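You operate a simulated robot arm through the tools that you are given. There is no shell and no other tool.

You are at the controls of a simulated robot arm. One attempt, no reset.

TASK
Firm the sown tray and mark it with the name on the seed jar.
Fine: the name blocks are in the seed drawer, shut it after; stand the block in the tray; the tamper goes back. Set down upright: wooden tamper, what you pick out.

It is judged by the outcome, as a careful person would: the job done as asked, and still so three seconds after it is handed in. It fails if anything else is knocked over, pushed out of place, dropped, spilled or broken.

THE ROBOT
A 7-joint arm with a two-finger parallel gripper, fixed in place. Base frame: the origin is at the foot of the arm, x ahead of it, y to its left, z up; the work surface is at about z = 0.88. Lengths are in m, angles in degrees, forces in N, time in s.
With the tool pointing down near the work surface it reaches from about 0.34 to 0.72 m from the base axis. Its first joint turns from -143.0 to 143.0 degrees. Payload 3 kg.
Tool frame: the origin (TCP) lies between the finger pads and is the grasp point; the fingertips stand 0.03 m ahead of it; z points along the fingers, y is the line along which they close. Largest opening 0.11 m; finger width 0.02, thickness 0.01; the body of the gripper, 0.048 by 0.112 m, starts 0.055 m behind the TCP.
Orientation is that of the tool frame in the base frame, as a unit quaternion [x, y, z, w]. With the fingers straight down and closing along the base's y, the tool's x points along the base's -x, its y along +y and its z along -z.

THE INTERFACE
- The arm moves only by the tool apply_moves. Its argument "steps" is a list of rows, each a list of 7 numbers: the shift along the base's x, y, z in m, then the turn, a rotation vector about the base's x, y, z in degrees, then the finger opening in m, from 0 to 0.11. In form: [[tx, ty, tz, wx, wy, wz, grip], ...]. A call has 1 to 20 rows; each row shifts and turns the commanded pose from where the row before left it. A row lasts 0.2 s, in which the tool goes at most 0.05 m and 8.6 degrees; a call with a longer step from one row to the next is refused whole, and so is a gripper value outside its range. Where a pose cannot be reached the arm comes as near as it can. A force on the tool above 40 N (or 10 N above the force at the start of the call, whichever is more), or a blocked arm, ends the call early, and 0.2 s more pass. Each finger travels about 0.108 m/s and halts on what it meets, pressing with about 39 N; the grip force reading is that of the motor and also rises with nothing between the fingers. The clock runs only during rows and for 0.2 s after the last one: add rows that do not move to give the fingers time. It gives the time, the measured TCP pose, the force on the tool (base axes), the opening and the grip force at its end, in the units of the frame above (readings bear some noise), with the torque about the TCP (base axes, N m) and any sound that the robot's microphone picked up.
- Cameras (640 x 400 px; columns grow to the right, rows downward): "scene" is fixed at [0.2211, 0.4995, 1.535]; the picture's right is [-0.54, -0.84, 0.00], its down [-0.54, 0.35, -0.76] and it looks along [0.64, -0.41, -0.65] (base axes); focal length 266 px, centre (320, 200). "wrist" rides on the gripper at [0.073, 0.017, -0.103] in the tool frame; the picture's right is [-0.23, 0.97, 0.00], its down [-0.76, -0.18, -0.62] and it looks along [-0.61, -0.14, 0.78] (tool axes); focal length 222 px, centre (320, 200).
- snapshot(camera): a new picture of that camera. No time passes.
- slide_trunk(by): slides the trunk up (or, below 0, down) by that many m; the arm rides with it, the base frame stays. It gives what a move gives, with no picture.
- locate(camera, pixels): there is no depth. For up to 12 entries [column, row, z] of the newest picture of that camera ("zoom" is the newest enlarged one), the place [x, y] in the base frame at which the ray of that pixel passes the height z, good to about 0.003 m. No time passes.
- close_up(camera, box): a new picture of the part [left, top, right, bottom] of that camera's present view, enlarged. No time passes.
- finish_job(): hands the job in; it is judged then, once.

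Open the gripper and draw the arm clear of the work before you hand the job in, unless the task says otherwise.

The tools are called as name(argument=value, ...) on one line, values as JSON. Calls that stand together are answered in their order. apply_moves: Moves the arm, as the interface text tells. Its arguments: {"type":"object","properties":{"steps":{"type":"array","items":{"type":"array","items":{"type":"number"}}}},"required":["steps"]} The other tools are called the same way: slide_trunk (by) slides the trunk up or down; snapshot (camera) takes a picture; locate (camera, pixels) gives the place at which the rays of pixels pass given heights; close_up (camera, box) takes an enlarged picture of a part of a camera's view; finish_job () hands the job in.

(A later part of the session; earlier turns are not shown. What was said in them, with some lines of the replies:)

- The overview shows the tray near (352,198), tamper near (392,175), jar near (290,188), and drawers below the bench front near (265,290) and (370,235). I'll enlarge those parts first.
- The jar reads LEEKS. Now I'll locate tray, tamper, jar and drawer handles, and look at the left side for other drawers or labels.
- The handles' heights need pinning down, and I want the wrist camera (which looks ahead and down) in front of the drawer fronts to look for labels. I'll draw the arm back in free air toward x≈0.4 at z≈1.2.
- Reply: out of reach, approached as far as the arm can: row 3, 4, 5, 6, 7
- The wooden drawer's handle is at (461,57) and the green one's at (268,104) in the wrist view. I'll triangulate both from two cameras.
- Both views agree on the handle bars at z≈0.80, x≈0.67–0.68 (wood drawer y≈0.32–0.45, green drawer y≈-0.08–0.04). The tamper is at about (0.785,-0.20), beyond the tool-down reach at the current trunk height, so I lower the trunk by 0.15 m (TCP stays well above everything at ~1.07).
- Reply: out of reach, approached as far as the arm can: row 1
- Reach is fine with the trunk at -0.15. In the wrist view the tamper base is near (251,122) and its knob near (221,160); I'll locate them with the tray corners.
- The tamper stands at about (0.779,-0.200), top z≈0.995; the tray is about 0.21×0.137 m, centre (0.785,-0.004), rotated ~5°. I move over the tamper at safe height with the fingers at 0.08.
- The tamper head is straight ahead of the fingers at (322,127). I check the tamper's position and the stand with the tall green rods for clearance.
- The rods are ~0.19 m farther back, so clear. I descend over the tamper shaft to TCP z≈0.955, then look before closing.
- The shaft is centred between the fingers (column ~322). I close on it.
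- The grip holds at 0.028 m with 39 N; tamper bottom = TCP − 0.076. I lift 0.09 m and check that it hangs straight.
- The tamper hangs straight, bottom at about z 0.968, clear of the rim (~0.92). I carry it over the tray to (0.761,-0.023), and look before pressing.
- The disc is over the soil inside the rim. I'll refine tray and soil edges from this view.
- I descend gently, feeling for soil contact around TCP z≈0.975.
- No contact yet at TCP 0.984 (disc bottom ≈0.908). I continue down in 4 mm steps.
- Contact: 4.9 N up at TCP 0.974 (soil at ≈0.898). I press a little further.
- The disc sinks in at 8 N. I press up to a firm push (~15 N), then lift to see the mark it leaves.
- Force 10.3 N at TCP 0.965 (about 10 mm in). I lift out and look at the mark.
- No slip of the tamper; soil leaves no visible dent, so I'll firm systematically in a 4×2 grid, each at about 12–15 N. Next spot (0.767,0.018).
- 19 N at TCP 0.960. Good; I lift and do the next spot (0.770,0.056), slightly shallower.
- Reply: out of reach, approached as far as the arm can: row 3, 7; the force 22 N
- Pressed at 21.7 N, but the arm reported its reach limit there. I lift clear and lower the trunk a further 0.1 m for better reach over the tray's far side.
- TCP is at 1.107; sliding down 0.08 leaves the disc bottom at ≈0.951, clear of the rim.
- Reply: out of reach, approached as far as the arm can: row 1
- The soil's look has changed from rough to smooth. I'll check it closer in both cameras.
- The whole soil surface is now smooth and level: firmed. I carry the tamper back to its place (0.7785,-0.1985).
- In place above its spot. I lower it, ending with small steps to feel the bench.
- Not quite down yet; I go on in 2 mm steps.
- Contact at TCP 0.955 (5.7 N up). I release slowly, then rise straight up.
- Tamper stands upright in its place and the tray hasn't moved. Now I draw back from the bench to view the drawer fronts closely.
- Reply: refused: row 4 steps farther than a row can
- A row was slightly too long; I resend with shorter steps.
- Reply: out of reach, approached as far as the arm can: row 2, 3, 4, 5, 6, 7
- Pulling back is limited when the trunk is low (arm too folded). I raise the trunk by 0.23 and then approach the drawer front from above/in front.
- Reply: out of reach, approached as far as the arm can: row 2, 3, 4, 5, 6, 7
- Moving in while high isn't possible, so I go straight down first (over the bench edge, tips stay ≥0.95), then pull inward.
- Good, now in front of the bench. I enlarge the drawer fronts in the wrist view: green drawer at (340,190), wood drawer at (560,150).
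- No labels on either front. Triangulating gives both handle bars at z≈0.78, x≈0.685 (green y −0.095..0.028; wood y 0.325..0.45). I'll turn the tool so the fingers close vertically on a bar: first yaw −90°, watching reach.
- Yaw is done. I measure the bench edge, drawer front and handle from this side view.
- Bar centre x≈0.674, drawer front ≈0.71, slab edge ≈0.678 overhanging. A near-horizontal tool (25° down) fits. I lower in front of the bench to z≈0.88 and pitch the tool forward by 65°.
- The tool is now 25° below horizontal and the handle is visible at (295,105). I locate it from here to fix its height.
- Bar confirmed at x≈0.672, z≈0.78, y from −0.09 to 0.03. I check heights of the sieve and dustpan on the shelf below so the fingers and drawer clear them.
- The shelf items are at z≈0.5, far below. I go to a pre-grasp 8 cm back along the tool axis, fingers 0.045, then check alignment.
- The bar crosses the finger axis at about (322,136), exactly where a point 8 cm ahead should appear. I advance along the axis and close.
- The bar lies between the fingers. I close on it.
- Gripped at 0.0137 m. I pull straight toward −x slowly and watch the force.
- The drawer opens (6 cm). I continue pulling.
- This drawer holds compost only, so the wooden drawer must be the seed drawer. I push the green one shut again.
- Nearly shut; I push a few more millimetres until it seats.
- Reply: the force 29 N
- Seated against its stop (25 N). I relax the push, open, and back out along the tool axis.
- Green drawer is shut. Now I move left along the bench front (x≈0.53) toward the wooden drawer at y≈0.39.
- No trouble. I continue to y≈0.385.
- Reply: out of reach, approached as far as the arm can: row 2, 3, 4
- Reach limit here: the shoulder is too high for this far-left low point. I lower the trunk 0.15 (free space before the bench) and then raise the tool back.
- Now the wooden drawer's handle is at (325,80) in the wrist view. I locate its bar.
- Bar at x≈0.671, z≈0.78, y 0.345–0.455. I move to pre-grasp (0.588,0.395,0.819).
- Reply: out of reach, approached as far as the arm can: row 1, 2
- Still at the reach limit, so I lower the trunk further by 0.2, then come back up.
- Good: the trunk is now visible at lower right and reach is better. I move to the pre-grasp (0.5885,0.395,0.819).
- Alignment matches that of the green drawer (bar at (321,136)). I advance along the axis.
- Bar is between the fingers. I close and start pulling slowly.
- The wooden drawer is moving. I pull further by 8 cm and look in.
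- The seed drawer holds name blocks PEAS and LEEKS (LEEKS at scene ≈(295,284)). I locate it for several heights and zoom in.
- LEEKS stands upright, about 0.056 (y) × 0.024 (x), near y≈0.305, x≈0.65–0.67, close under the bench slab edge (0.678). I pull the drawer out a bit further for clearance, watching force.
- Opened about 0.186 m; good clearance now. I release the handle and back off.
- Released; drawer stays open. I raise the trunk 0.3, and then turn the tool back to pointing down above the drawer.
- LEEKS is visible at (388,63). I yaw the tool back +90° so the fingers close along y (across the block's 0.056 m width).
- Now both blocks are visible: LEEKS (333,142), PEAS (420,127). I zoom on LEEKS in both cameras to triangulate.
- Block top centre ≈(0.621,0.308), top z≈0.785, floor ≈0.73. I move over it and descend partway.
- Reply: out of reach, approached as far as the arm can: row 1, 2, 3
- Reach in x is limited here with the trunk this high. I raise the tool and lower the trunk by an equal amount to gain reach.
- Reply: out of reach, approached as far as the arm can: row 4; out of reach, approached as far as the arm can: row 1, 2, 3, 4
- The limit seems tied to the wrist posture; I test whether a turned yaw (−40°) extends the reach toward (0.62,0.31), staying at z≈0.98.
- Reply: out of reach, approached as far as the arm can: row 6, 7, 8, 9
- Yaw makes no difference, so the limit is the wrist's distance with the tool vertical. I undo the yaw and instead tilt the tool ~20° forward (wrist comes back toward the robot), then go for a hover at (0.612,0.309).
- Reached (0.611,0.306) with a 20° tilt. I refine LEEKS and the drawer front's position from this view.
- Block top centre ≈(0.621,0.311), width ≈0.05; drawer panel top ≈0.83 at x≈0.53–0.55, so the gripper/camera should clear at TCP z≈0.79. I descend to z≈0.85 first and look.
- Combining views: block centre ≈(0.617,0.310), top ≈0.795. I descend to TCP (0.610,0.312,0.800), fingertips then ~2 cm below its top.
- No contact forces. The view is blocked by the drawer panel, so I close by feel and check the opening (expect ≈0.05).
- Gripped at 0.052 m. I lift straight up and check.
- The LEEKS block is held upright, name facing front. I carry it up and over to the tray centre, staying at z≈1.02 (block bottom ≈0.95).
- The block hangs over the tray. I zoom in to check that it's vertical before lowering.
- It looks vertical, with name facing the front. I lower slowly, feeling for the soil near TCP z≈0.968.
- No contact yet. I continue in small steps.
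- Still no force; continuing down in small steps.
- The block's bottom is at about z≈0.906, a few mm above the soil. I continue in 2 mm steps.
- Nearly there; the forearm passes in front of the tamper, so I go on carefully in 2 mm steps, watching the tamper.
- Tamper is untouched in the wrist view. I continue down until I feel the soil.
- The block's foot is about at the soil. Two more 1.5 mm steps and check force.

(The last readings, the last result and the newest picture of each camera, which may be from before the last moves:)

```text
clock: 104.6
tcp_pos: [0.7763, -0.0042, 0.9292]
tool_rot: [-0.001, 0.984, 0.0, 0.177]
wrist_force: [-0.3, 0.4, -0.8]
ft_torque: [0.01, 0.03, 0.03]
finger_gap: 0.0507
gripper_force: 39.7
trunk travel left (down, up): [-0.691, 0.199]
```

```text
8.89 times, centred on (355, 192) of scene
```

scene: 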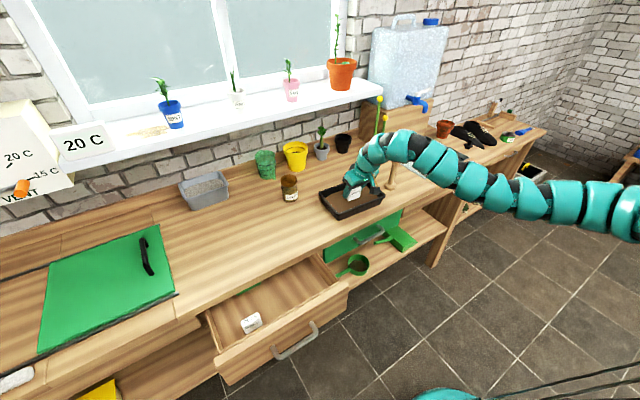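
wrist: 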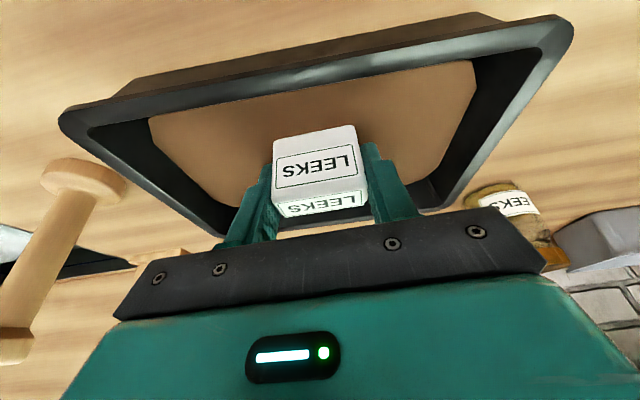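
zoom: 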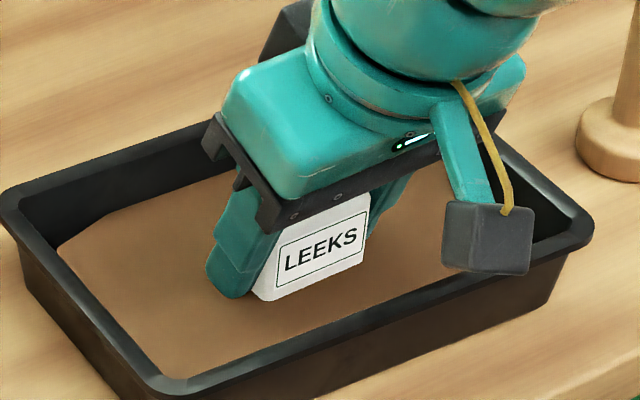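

The foot edge now stays put while the name moves down, so the block is settling into the soil surface. I go 3 mm more, looking for a contact force.

apply_moves(steps=[[0, 0, -0.0015, 0, 0, 0, 0.03], [0, 0, -0.0015, 0, 0, 0, 0.03], [0, 0, 0, 0, 0, 0, 0.03]])

close_up(camera="scene", box=[330, 170, 380, 215])

```text
clock: 105.4
tcp_pos: [0.7772, -0.0039, 0.926]
tool_rot: [-0.002, 0.984, 0.001, 0.177]
wrist_force: [-1.1, 0.2, 0.0]
ft_torque: [-0.02, 0.0, -0.01]
finger_gap: 0.051
gripper_force: 38.4
trunk travel left (down, up): [-0.691, 0.199]
```

```text
8.89 times, centred on (355, 192) of scene
```

zoom: 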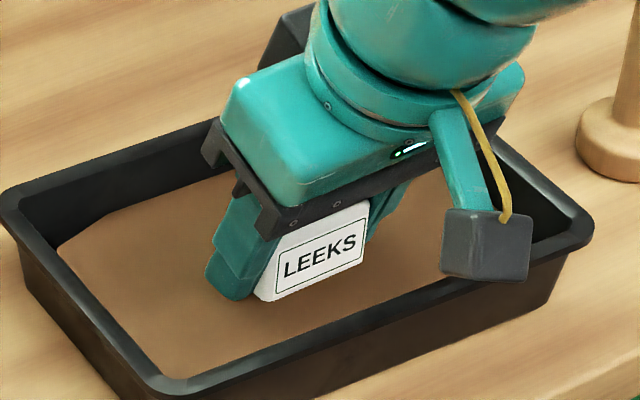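

Still no reaction; the firm layer must be slightly lower. Two more small steps.

apply_moves(steps=[[0, 0, -0.0015, 0, 0, 0, 0.03], [0, 0, -0.0015, 0, 0, 0, 0.03], [0, 0, 0, 0, 0, 0, 0.03]])

```text
clock: 106.2
tcp_pos: [0.7765, -0.0031, 0.9235]
tool_rot: [-0.002, 0.984, 0.001, 0.177]
wrist_force: [0.5, -0.6, 1.7]
ft_torque: [-0.03, 0.01, -0.01]
finger_gap: 0.051
gripper_force: 38.9
trunk travel left (down, up): [-0.691, 0.199]
```

apply_moves(steps=[[0, 0, -0.0015, 0, 0, 0, 0.03], [0, 0, 0, 0, 0, 0, 0.03]])

close_up(camera="scene", box=[330, 170, 380, 215])

snapshot(camera="wrist")

```text
clock: 106.8
tcp_pos: [0.7758, -0.0045, 0.9227]
tool_rot: [-0.002, 0.984, 0.001, 0.178]
wrist_force: [1.8, -0.5, 10.1]
ft_torque: [-0.21, -0.03, 0.0]
finger_gap: 0.0507
gripper_force: 38.6
trunk travel left (down, up): [-0.691, 0.199]
```

```text
8.89 times, centred on (355, 192) of scene
```

zoom: 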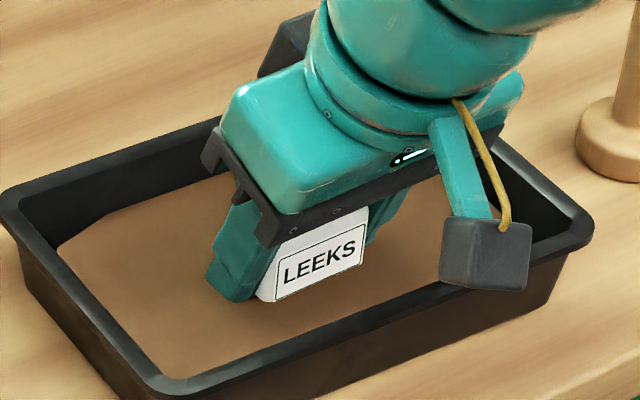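

```text
taken
```

wrist: 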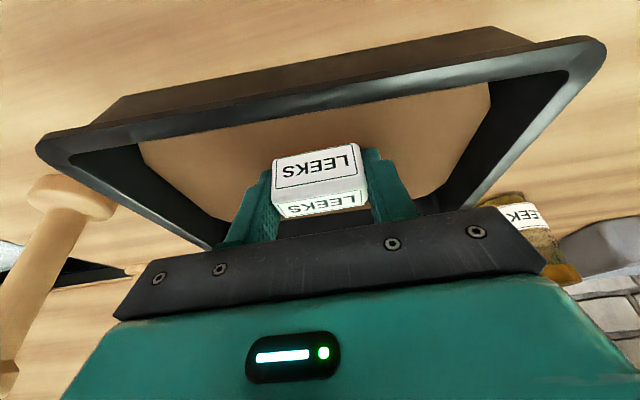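

Firm contact at 10 N: the block is standing. I relax 1 mm, open slowly and lift straight up.

apply_moves(steps=[[0, 0, 0.001, 0, 0, 0, 0.03], [0, 0, 0, 0, 0, 0, 0.052], [0, 0, 0, 0, 0, 0, 0.06], [0, 0, 0, 0, 0, 0, 0.07], [0, 0, 0, 0, 0, 0, 0.075], [0, 0, 0, 0, 0, 0, 0.075]])

snapshot(camera="wrist")

close_up(camera="scene", box=[330, 170, 380, 215])

```text
clock: 108.2
tcp_pos: [0.7768, -0.0033, 0.9221]
tool_rot: [-0.002, 0.984, 0.002, 0.177]
wrist_force: [0.4, 0.4, 0.0]
ft_torque: [0.01, -0.01, 0.05]
finger_gap: 0.0751
gripper_force: 0.0
trunk travel left (down, up): [-0.691, 0.199]
```

```text
taken
```

wrist: 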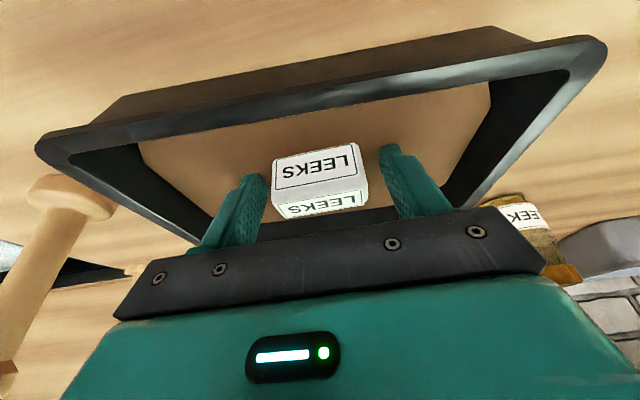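

```text
8.89 times, centred on (355, 192) of scene
```

zoom: 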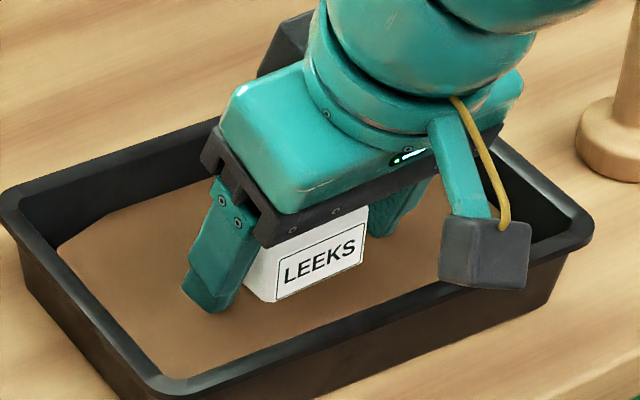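

The block stands free between the open fingers. I rise straight up.

apply_moves(steps=[[0, 0, 0.01, 0, 0, 0, 0.075], [0, 0, 0.02, 0, 0, 0, 0.075], [0, 0, 0.03, 0, 0, 0, 0.075], [0, 0, 0.04, 0, 0, 0, 0.075], [0, 0, 0.02, 0, 0, 0, 0.075], [0, 0, 0, 0, 0, 0, 0.075]])

snapshot(camera="wrist")

close_up(camera="scene", box=[320, 140, 430, 220])

```text
clock: 109.6
tcp_pos: [0.7762, -0.0039, 1.0411]
tool_rot: [-0.002, 0.984, 0.002, 0.176]
wrist_force: [-0.5, 0.1, 0.1]
ft_torque: [0.0, -0.02, 0.0]
finger_gap: 0.075
gripper_force: 0.0
trunk travel left (down, up): [-0.691, 0.199]
```

```text
taken
```

wrist: 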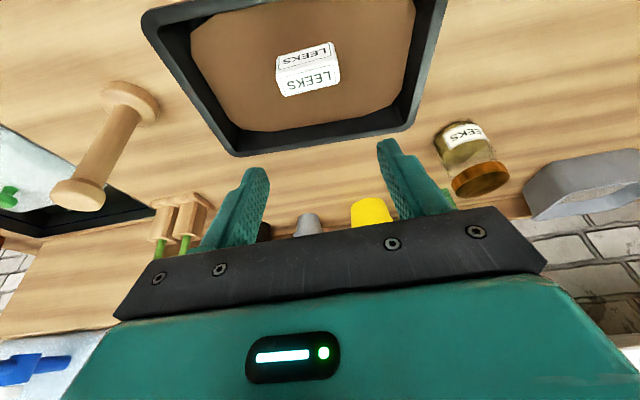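

```text
5.00 times, centred on (375, 180) of scene
```

zoom: 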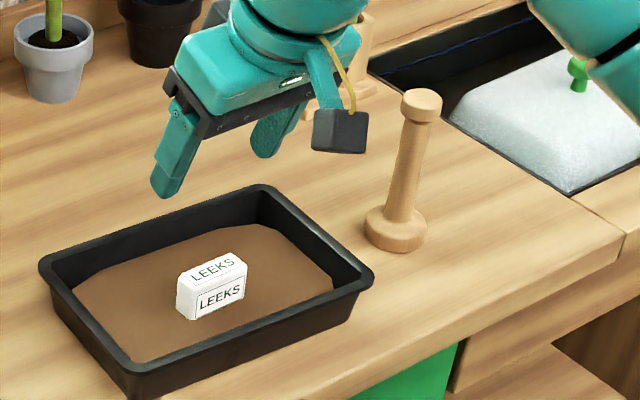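

LEEKS stands upright and legible in the firmed tray; the tamper is undisturbed. Now I go back to shut the seed drawer, retracing the safe path toward (0.57,0.26).

apply_moves(steps=[[-0.0256, 0.0334, 0, 0, 0, 0, 0.075], [-0.0256, 0.0334, 0, 0, 0, 0, 0.075], [-0.0256, 0.0334, 0, 0, 0, 0, 0.07], [-0.0256, 0.0334, -0.005, 0, 0, 0, 0.07], [-0.0256, 0.0334, -0.01, 0, 0, 0, 0.07], [-0.0256, 0.0334, -0.01, 0, 0, 0, 0.06], [-0.0256, 0.0334, -0.01, 0, 0, 0, 0.06], [-0.0256, 0.0334, -0.01, 0, 0, 0, 0.06], [0, 0, 0, 0, 0, 0, 0.06]])

snapshot(camera="scene")

```text
clock: 111.6
tcp_pos: [0.5729, 0.2636, 0.9981]
tool_rot: [-0.001, 0.984, 0.002, 0.177]
wrist_force: [-0.3, -0.2, -0.6]
ft_torque: [0.02, 0.04, -0.03]
finger_gap: 0.0599
gripper_force: 0.0
trunk travel left (down, up): [-0.691, 0.199]
```

```text
taken
```

scene: 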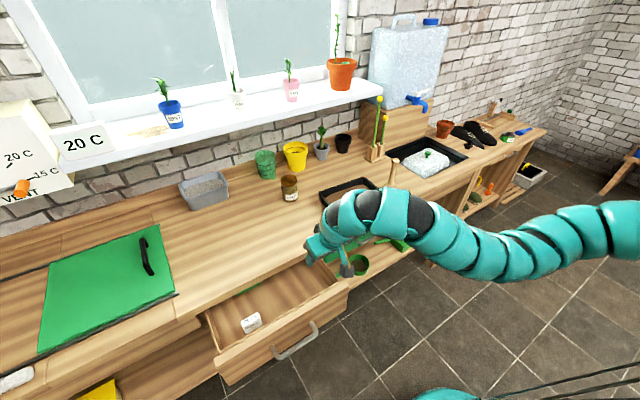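

Path clear. I bring the tool vertical, pull back toward (0.51,0.30), and yaw −90°.

apply_moves(steps=[[-0.02, 0.013, 0, 0, 7, 0, 0.06], [-0.02, 0.013, 0, 0, 7, 0, 0.06], [-0.02, 0.013, 0, 0, 6.4, 0, 0.06], [0, 0, 0, 0, 0, -8.2, 0.06], [0, 0, 0, 0, 0, -8.2, 0.06], [0, 0, 0, 0, 0, -8.2, 0.06], [0, 0, 0, 0, 0, -8.2, 0.06], [0, 0, 0, 0, 0, -8.2, 0.06], [0, 0, 0, 0, 0, -8.2, 0.06], [0, 0, 0, 0, 0, -8.2, 0.06], [0, 0, 0, 0, 0, -8.2, 0.06], [0, 0, 0, 0, 0, -8.2, 0.06], [0, 0, 0, 0, 0, -8.2, 0.06], [0, 0, 0, 0, 0, -8.0, 0.06], [0, 0, 0, 0, 0, 0, 0.06]])

snapshot(camera="scene")

```text
clock: 114.8
tcp_pos: [0.5098, 0.2983, 0.9927]
tool_rot: [0.707, 0.708, 0.003, 0.001]
wrist_force: [-0.9, 0.2, -0.2]
ft_torque: [0.0, -0.02, 0.0]
finger_gap: 0.0601
gripper_force: 0.1
out of reach, approached as far as the arm can: row 3
trunk travel left (down, up): [-0.691, 0.199]
```

```text
taken
```

scene: 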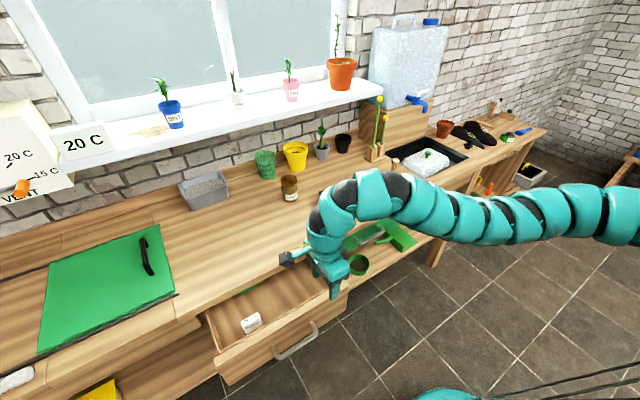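

Now I pitch the tool forward 65° while backing off to x≈0.42.

apply_moves(steps=[[-0.01, 0.005, 0, 0, -8.1, 0, 0.06], [-0.01, 0.005, 0, 0, -8.1, 0, 0.06], [-0.01, 0.01, 0, 0, -8.1, 0, 0.06], [-0.01, 0.01, 0, 0, -8.1, 0, 0.06], [-0.01, 0.015, 0, 0, -8.1, 0, 0.06], [-0.015, 0.015, 0, 0, -8.1, 0, 0.05], [-0.015, 0.015, 0, 0, -8.1, 0, 0.045], [-0.01, 0.015, 0, 0, -8.1, 0, 0.045], [0, 0, 0, 0, 0, 0, 0.045]])

snapshot(camera="scene")

snapshot(camera="wrist")

```text
clock: 116.8
tcp_pos: [0.4192, 0.3891, 0.993]
tool_rot: [0.595, 0.598, 0.38, 0.38]
wrist_force: [0.9, 0.2, 0.4]
ft_torque: [0.02, 0.01, 0.01]
finger_gap: 0.0451
gripper_force: 0.0
trunk travel left (down, up): [-0.691, 0.199]
```

```text
taken
```

scene: 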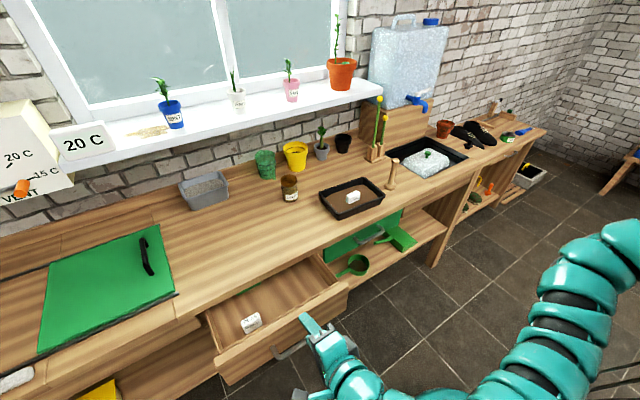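

```text
taken
```

wrist: 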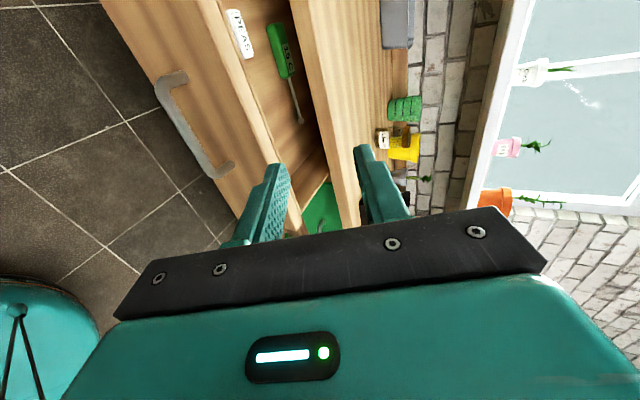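

In position. I lower the trunk 0.18 m so the tool is level with the handle again, as when I let go of it.

slide_trunk(by=-0.18)

snapshot(camera="wrist")

close_up(camera="scene", box=[200, 250, 360, 390])

```text
clock: 118.8
tcp_pos: [0.4193, 0.3888, 0.8138]
tool_rot: [0.596, 0.597, 0.379, 0.38]
wrist_force: [-0.2, -0.2, -0.6]
ft_torque: [0.03, -0.01, -0.01]
finger_gap: 0.0451
gripper_force: 0.0
trunk travel left (down, up): [-0.511, 0.379]
```

```text
taken
```

wrist: 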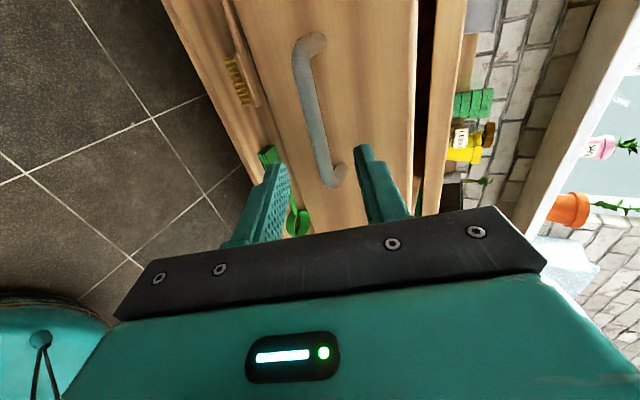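

```text
2.86 times, centred on (280, 320) of scene
```

zoom: 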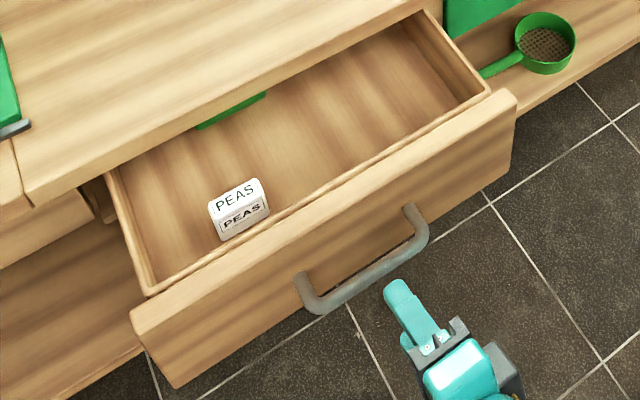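

Alignment is as before. I advance 6 cm along the tool axis and grip the bar.

apply_moves(steps=[[0.0184, 0.001, -0.009, 0, 0, 0, 0.045], [0.0184, 0.001, -0.009, 0, 0, 0, 0.045], [0.0184, 0.001, -0.009, 0, 0, 0, 0.045], [0, 0, 0, 0, 0, 0, 0.045], [0, 0, 0, 0, 0, 0, 0.025], [0, 0, 0, 0, 0, 0, 0.003], [0, 0, 0, 0, 0, 0, 0.003], [0, 0, 0, 0, 0, 0, 0.003]])

snapshot(camera="wrist")

```text
clock: 120.6
tcp_pos: [0.4753, 0.3941, 0.7841]
tool_rot: [0.596, 0.598, 0.378, 0.38]
wrist_force: [-1.0, -1.0, -8.9]
ft_torque: [0.12, 0.19, 0.39]
finger_gap: 0.0135
gripper_force: 45.0
trunk travel left (down, up): [-0.511, 0.379]
```

```text
taken
```

wrist: 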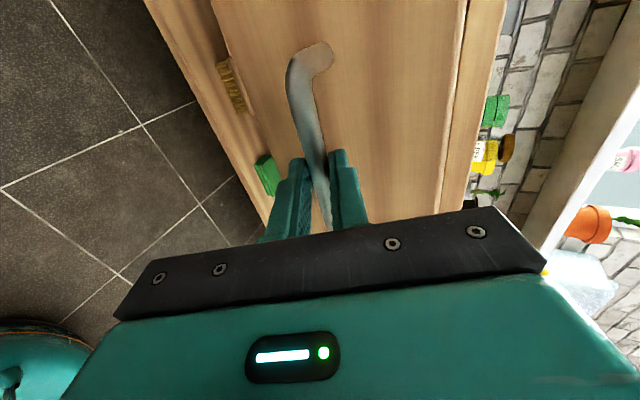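

Bar gripped. I push the drawer in smoothly (total ≈0.186 m), gently so PEAS stays standing.

apply_moves(steps=[[0.006, 0, 0, 0, 0, 0, 0.003], [0.012, 0, 0, 0, 0, 0, 0.003], [0.015, 0, 0, 0, 0, 0, 0.003], [0.015, 0, 0, 0, 0, 0, 0.003], [0.015, 0, 0, 0, 0, 0, 0.003], [0.015, 0, 0, 0, 0, 0, 0.003], [0.015, 0, 0, 0, 0, 0, 0.003], [0.015, 0, 0, 0, 0, 0, 0.003], [0.015, 0, 0, 0, 0, 0, 0.003], [0.015, 0, 0, 0, 0, 0, 0.003], [0.015, 0, 0, 0, 0, 0, 0.003], [0.012, 0, 0, 0, 0, 0, 0.003], [0.01, 0, 0, 0, 0, 0, 0.003], [0.006, 0, 0, 0, 0, 0, 0.003], [0, 0, 0, 0, 0, 0, 0.003]])

snapshot(camera="scene")

```text
clock: 123.8
tcp_pos: [0.6556, 0.3927, 0.7837]
tool_rot: [0.595, 0.598, 0.379, 0.38]
wrist_force: [1.0, -4.0, -12.6]
ft_torque: [-0.14, 0.25, -0.1]
finger_gap: 0.0135
gripper_force: 45.4
trunk travel left (down, up): [-0.511, 0.379]
```

```text
taken
```

scene: 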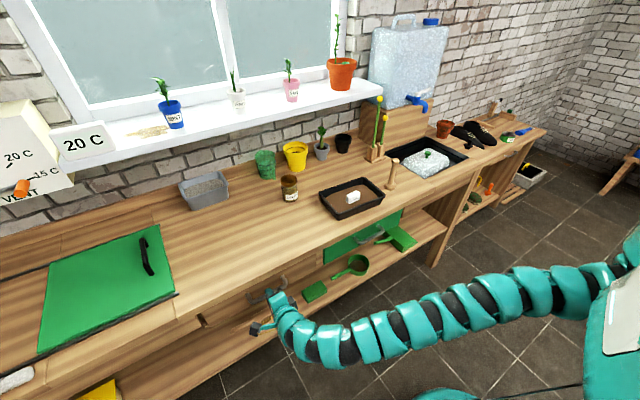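

A few millimetres remain; I push until it seats.

apply_moves(steps=[[0.003, 0, 0, 0, 0, 0, 0.003], [0.002, 0, 0, 0, 0, 0, 0.003], [0.002, 0, 0, 0, 0, 0, 0.003], [0, 0, 0, 0, 0, 0, 0.003]])

```text
clock: 124.9
tcp_pos: [0.6579, 0.3919, 0.7851]
tool_rot: [0.595, 0.599, 0.378, 0.379]
wrist_force: [-12.5, -8.7, 4.6]
ft_torque: [0.07, 0.1, 0.1]
finger_gap: 0.0135
gripper_force: 45.2
trunk travel left (down, up): [-0.511, 0.379]
stopped in row 4: the force on the tool passed its limit at 41 N (the readings are from after the stop); the commanded pose is now the measured one
```

It hit a stop with 41 N. I zoom to check the front is flush.

close_up(camera="scene", box=[180, 240, 350, 350])

close_up(camera="wrist", box=[200, 0, 520, 240])

```text
3.64 times, centred on (265, 295) of scene
```

zoom: 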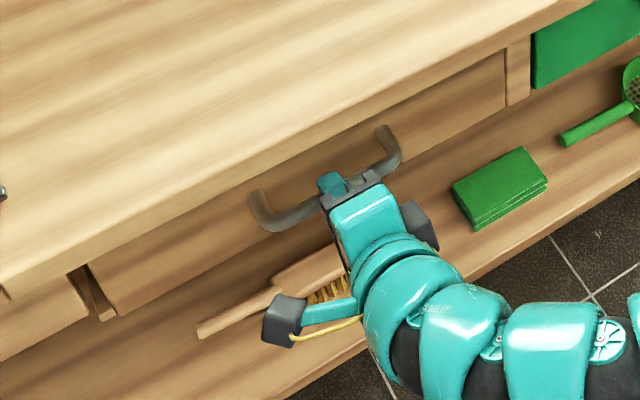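

```text
1.67 times, centred on (360, 120) of wrist
```

zoom: 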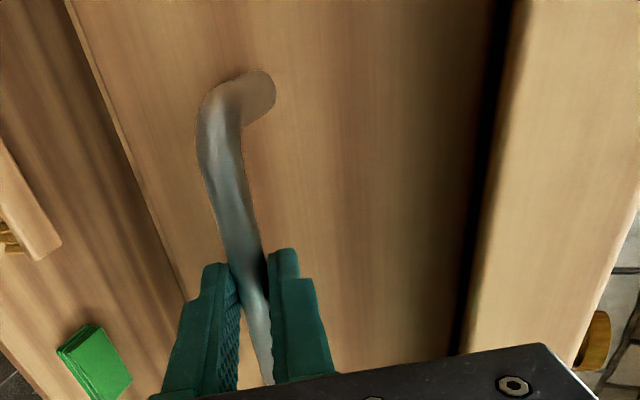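

I take the same box as my very first view of this drawer for a like-for-like comparison.

close_up(camera="scene", box=[190, 250, 310, 340])

```text
4.44 times, centred on (250, 295) of scene
```

zoom: 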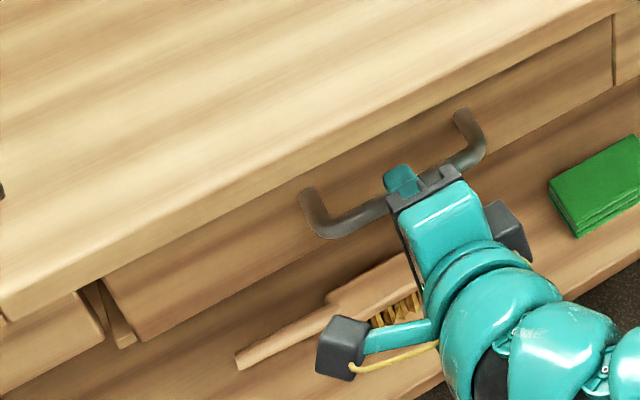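

It matches the original shut position exactly (handle ends (310,192)/(470,112), panel corner (135,341)). I release and back off.

apply_moves(steps=[[0, 0, 0, 0, 0, 0, 0.03], [0, 0, 0, 0, 0, 0, 0.045], [0, 0, 0, 0, 0, 0, 0.045], [-0.0181, 0, 0.0085, 0, 0, 0, 0.045], [-0.0272, 0, 0.0127, 0, 0, 0, 0.045], [-0.0272, 0, 0.0127, 0, 0, 0, 0.045], [-0.036, -0.02, 0.01, 0, 0, 0, 0.06], [-0.036, -0.02, 0.01, 0, 0, 0, 0.08], [0, 0, 0, 0, 0, 0, 0.08]])

snapshot(camera="scene")

close_up(camera="scene", box=[190, 250, 310, 340])

close_up(camera="scene", box=[310, 140, 420, 220])

close_up(camera="scene", box=[310, 200, 430, 280])

```text
clock: 126.9
tcp_pos: [0.5154, 0.3534, 0.8378]
tool_rot: [0.595, 0.6, 0.377, 0.379]
wrist_force: [0.5, -0.6, 0.2]
ft_torque: [0.01, 0.0, -0.01]
finger_gap: 0.0798
gripper_force: 0.2
trunk travel left (down, up): [-0.511, 0.379]
```

```text
taken
```

scene: 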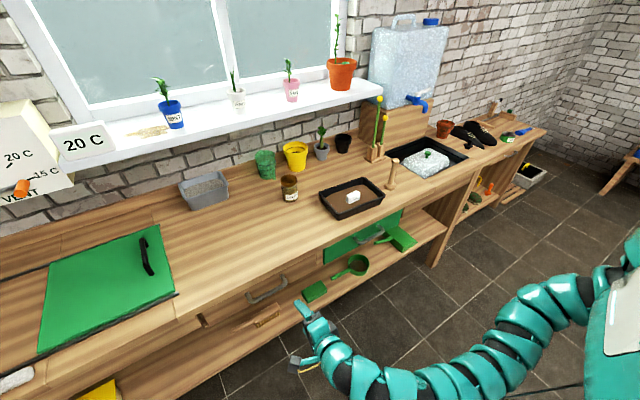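

```text
4.44 times, centred on (250, 295) of scene
```

zoom: 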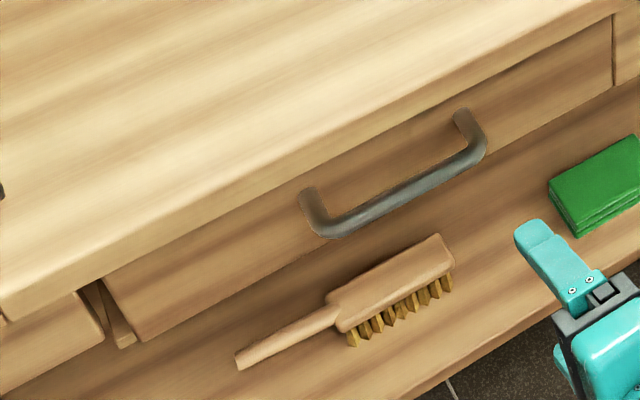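

```text
5.00 times, centred on (365, 180) of scene
```

zoom: 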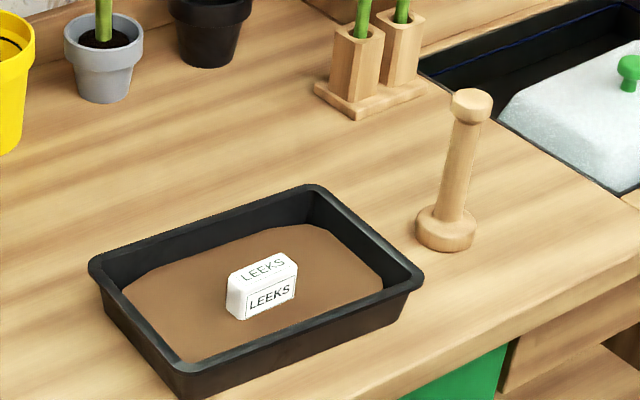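

```text
5.00 times, centred on (370, 240) of scene
```

zoom: 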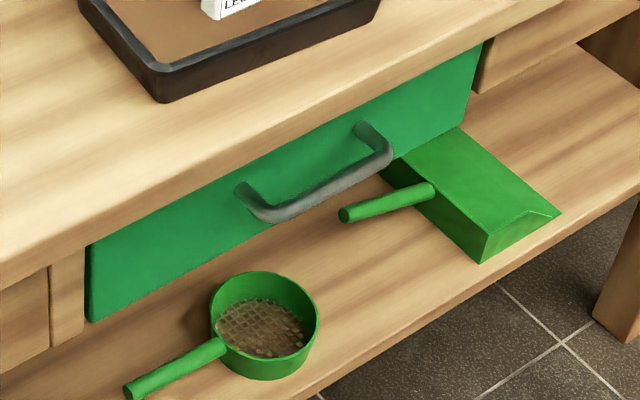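

Everything checks out: both drawers are shut as at the start, the soil is firmed, LEEKS stands upright in the tray, and the tamper is upright in its place. The gripper is open and clear of the bench, so I hand the job in.

finish_job()

```text
The job is handed in.
```

The tray is firmed and marked: the LEEKS block, matching the name on the seed jar, stands upright in it with the name facing front.

- **Tray:** I pressed three spots with the tamper, after which the whole surface showed smooth. I did not press the rest.
- **Block:** it sits in the middle of the tray, sunk about a centimetre into the soil, probably resting on the tray floor.
- **Tamper:** it is back in its place and upright.
- **Drawers:** neither drawer was labelled, so I opened the green one first. It held only compost, and I shut it again. The wooden one held the name blocks and is also shut. Both fronts match their starting position in the pictures. The PEAS block was left in the wooden drawer, still standing when I last saw it.

I saw nothing else moved or knocked over. The gripper is open and the arm is clear of the bench.
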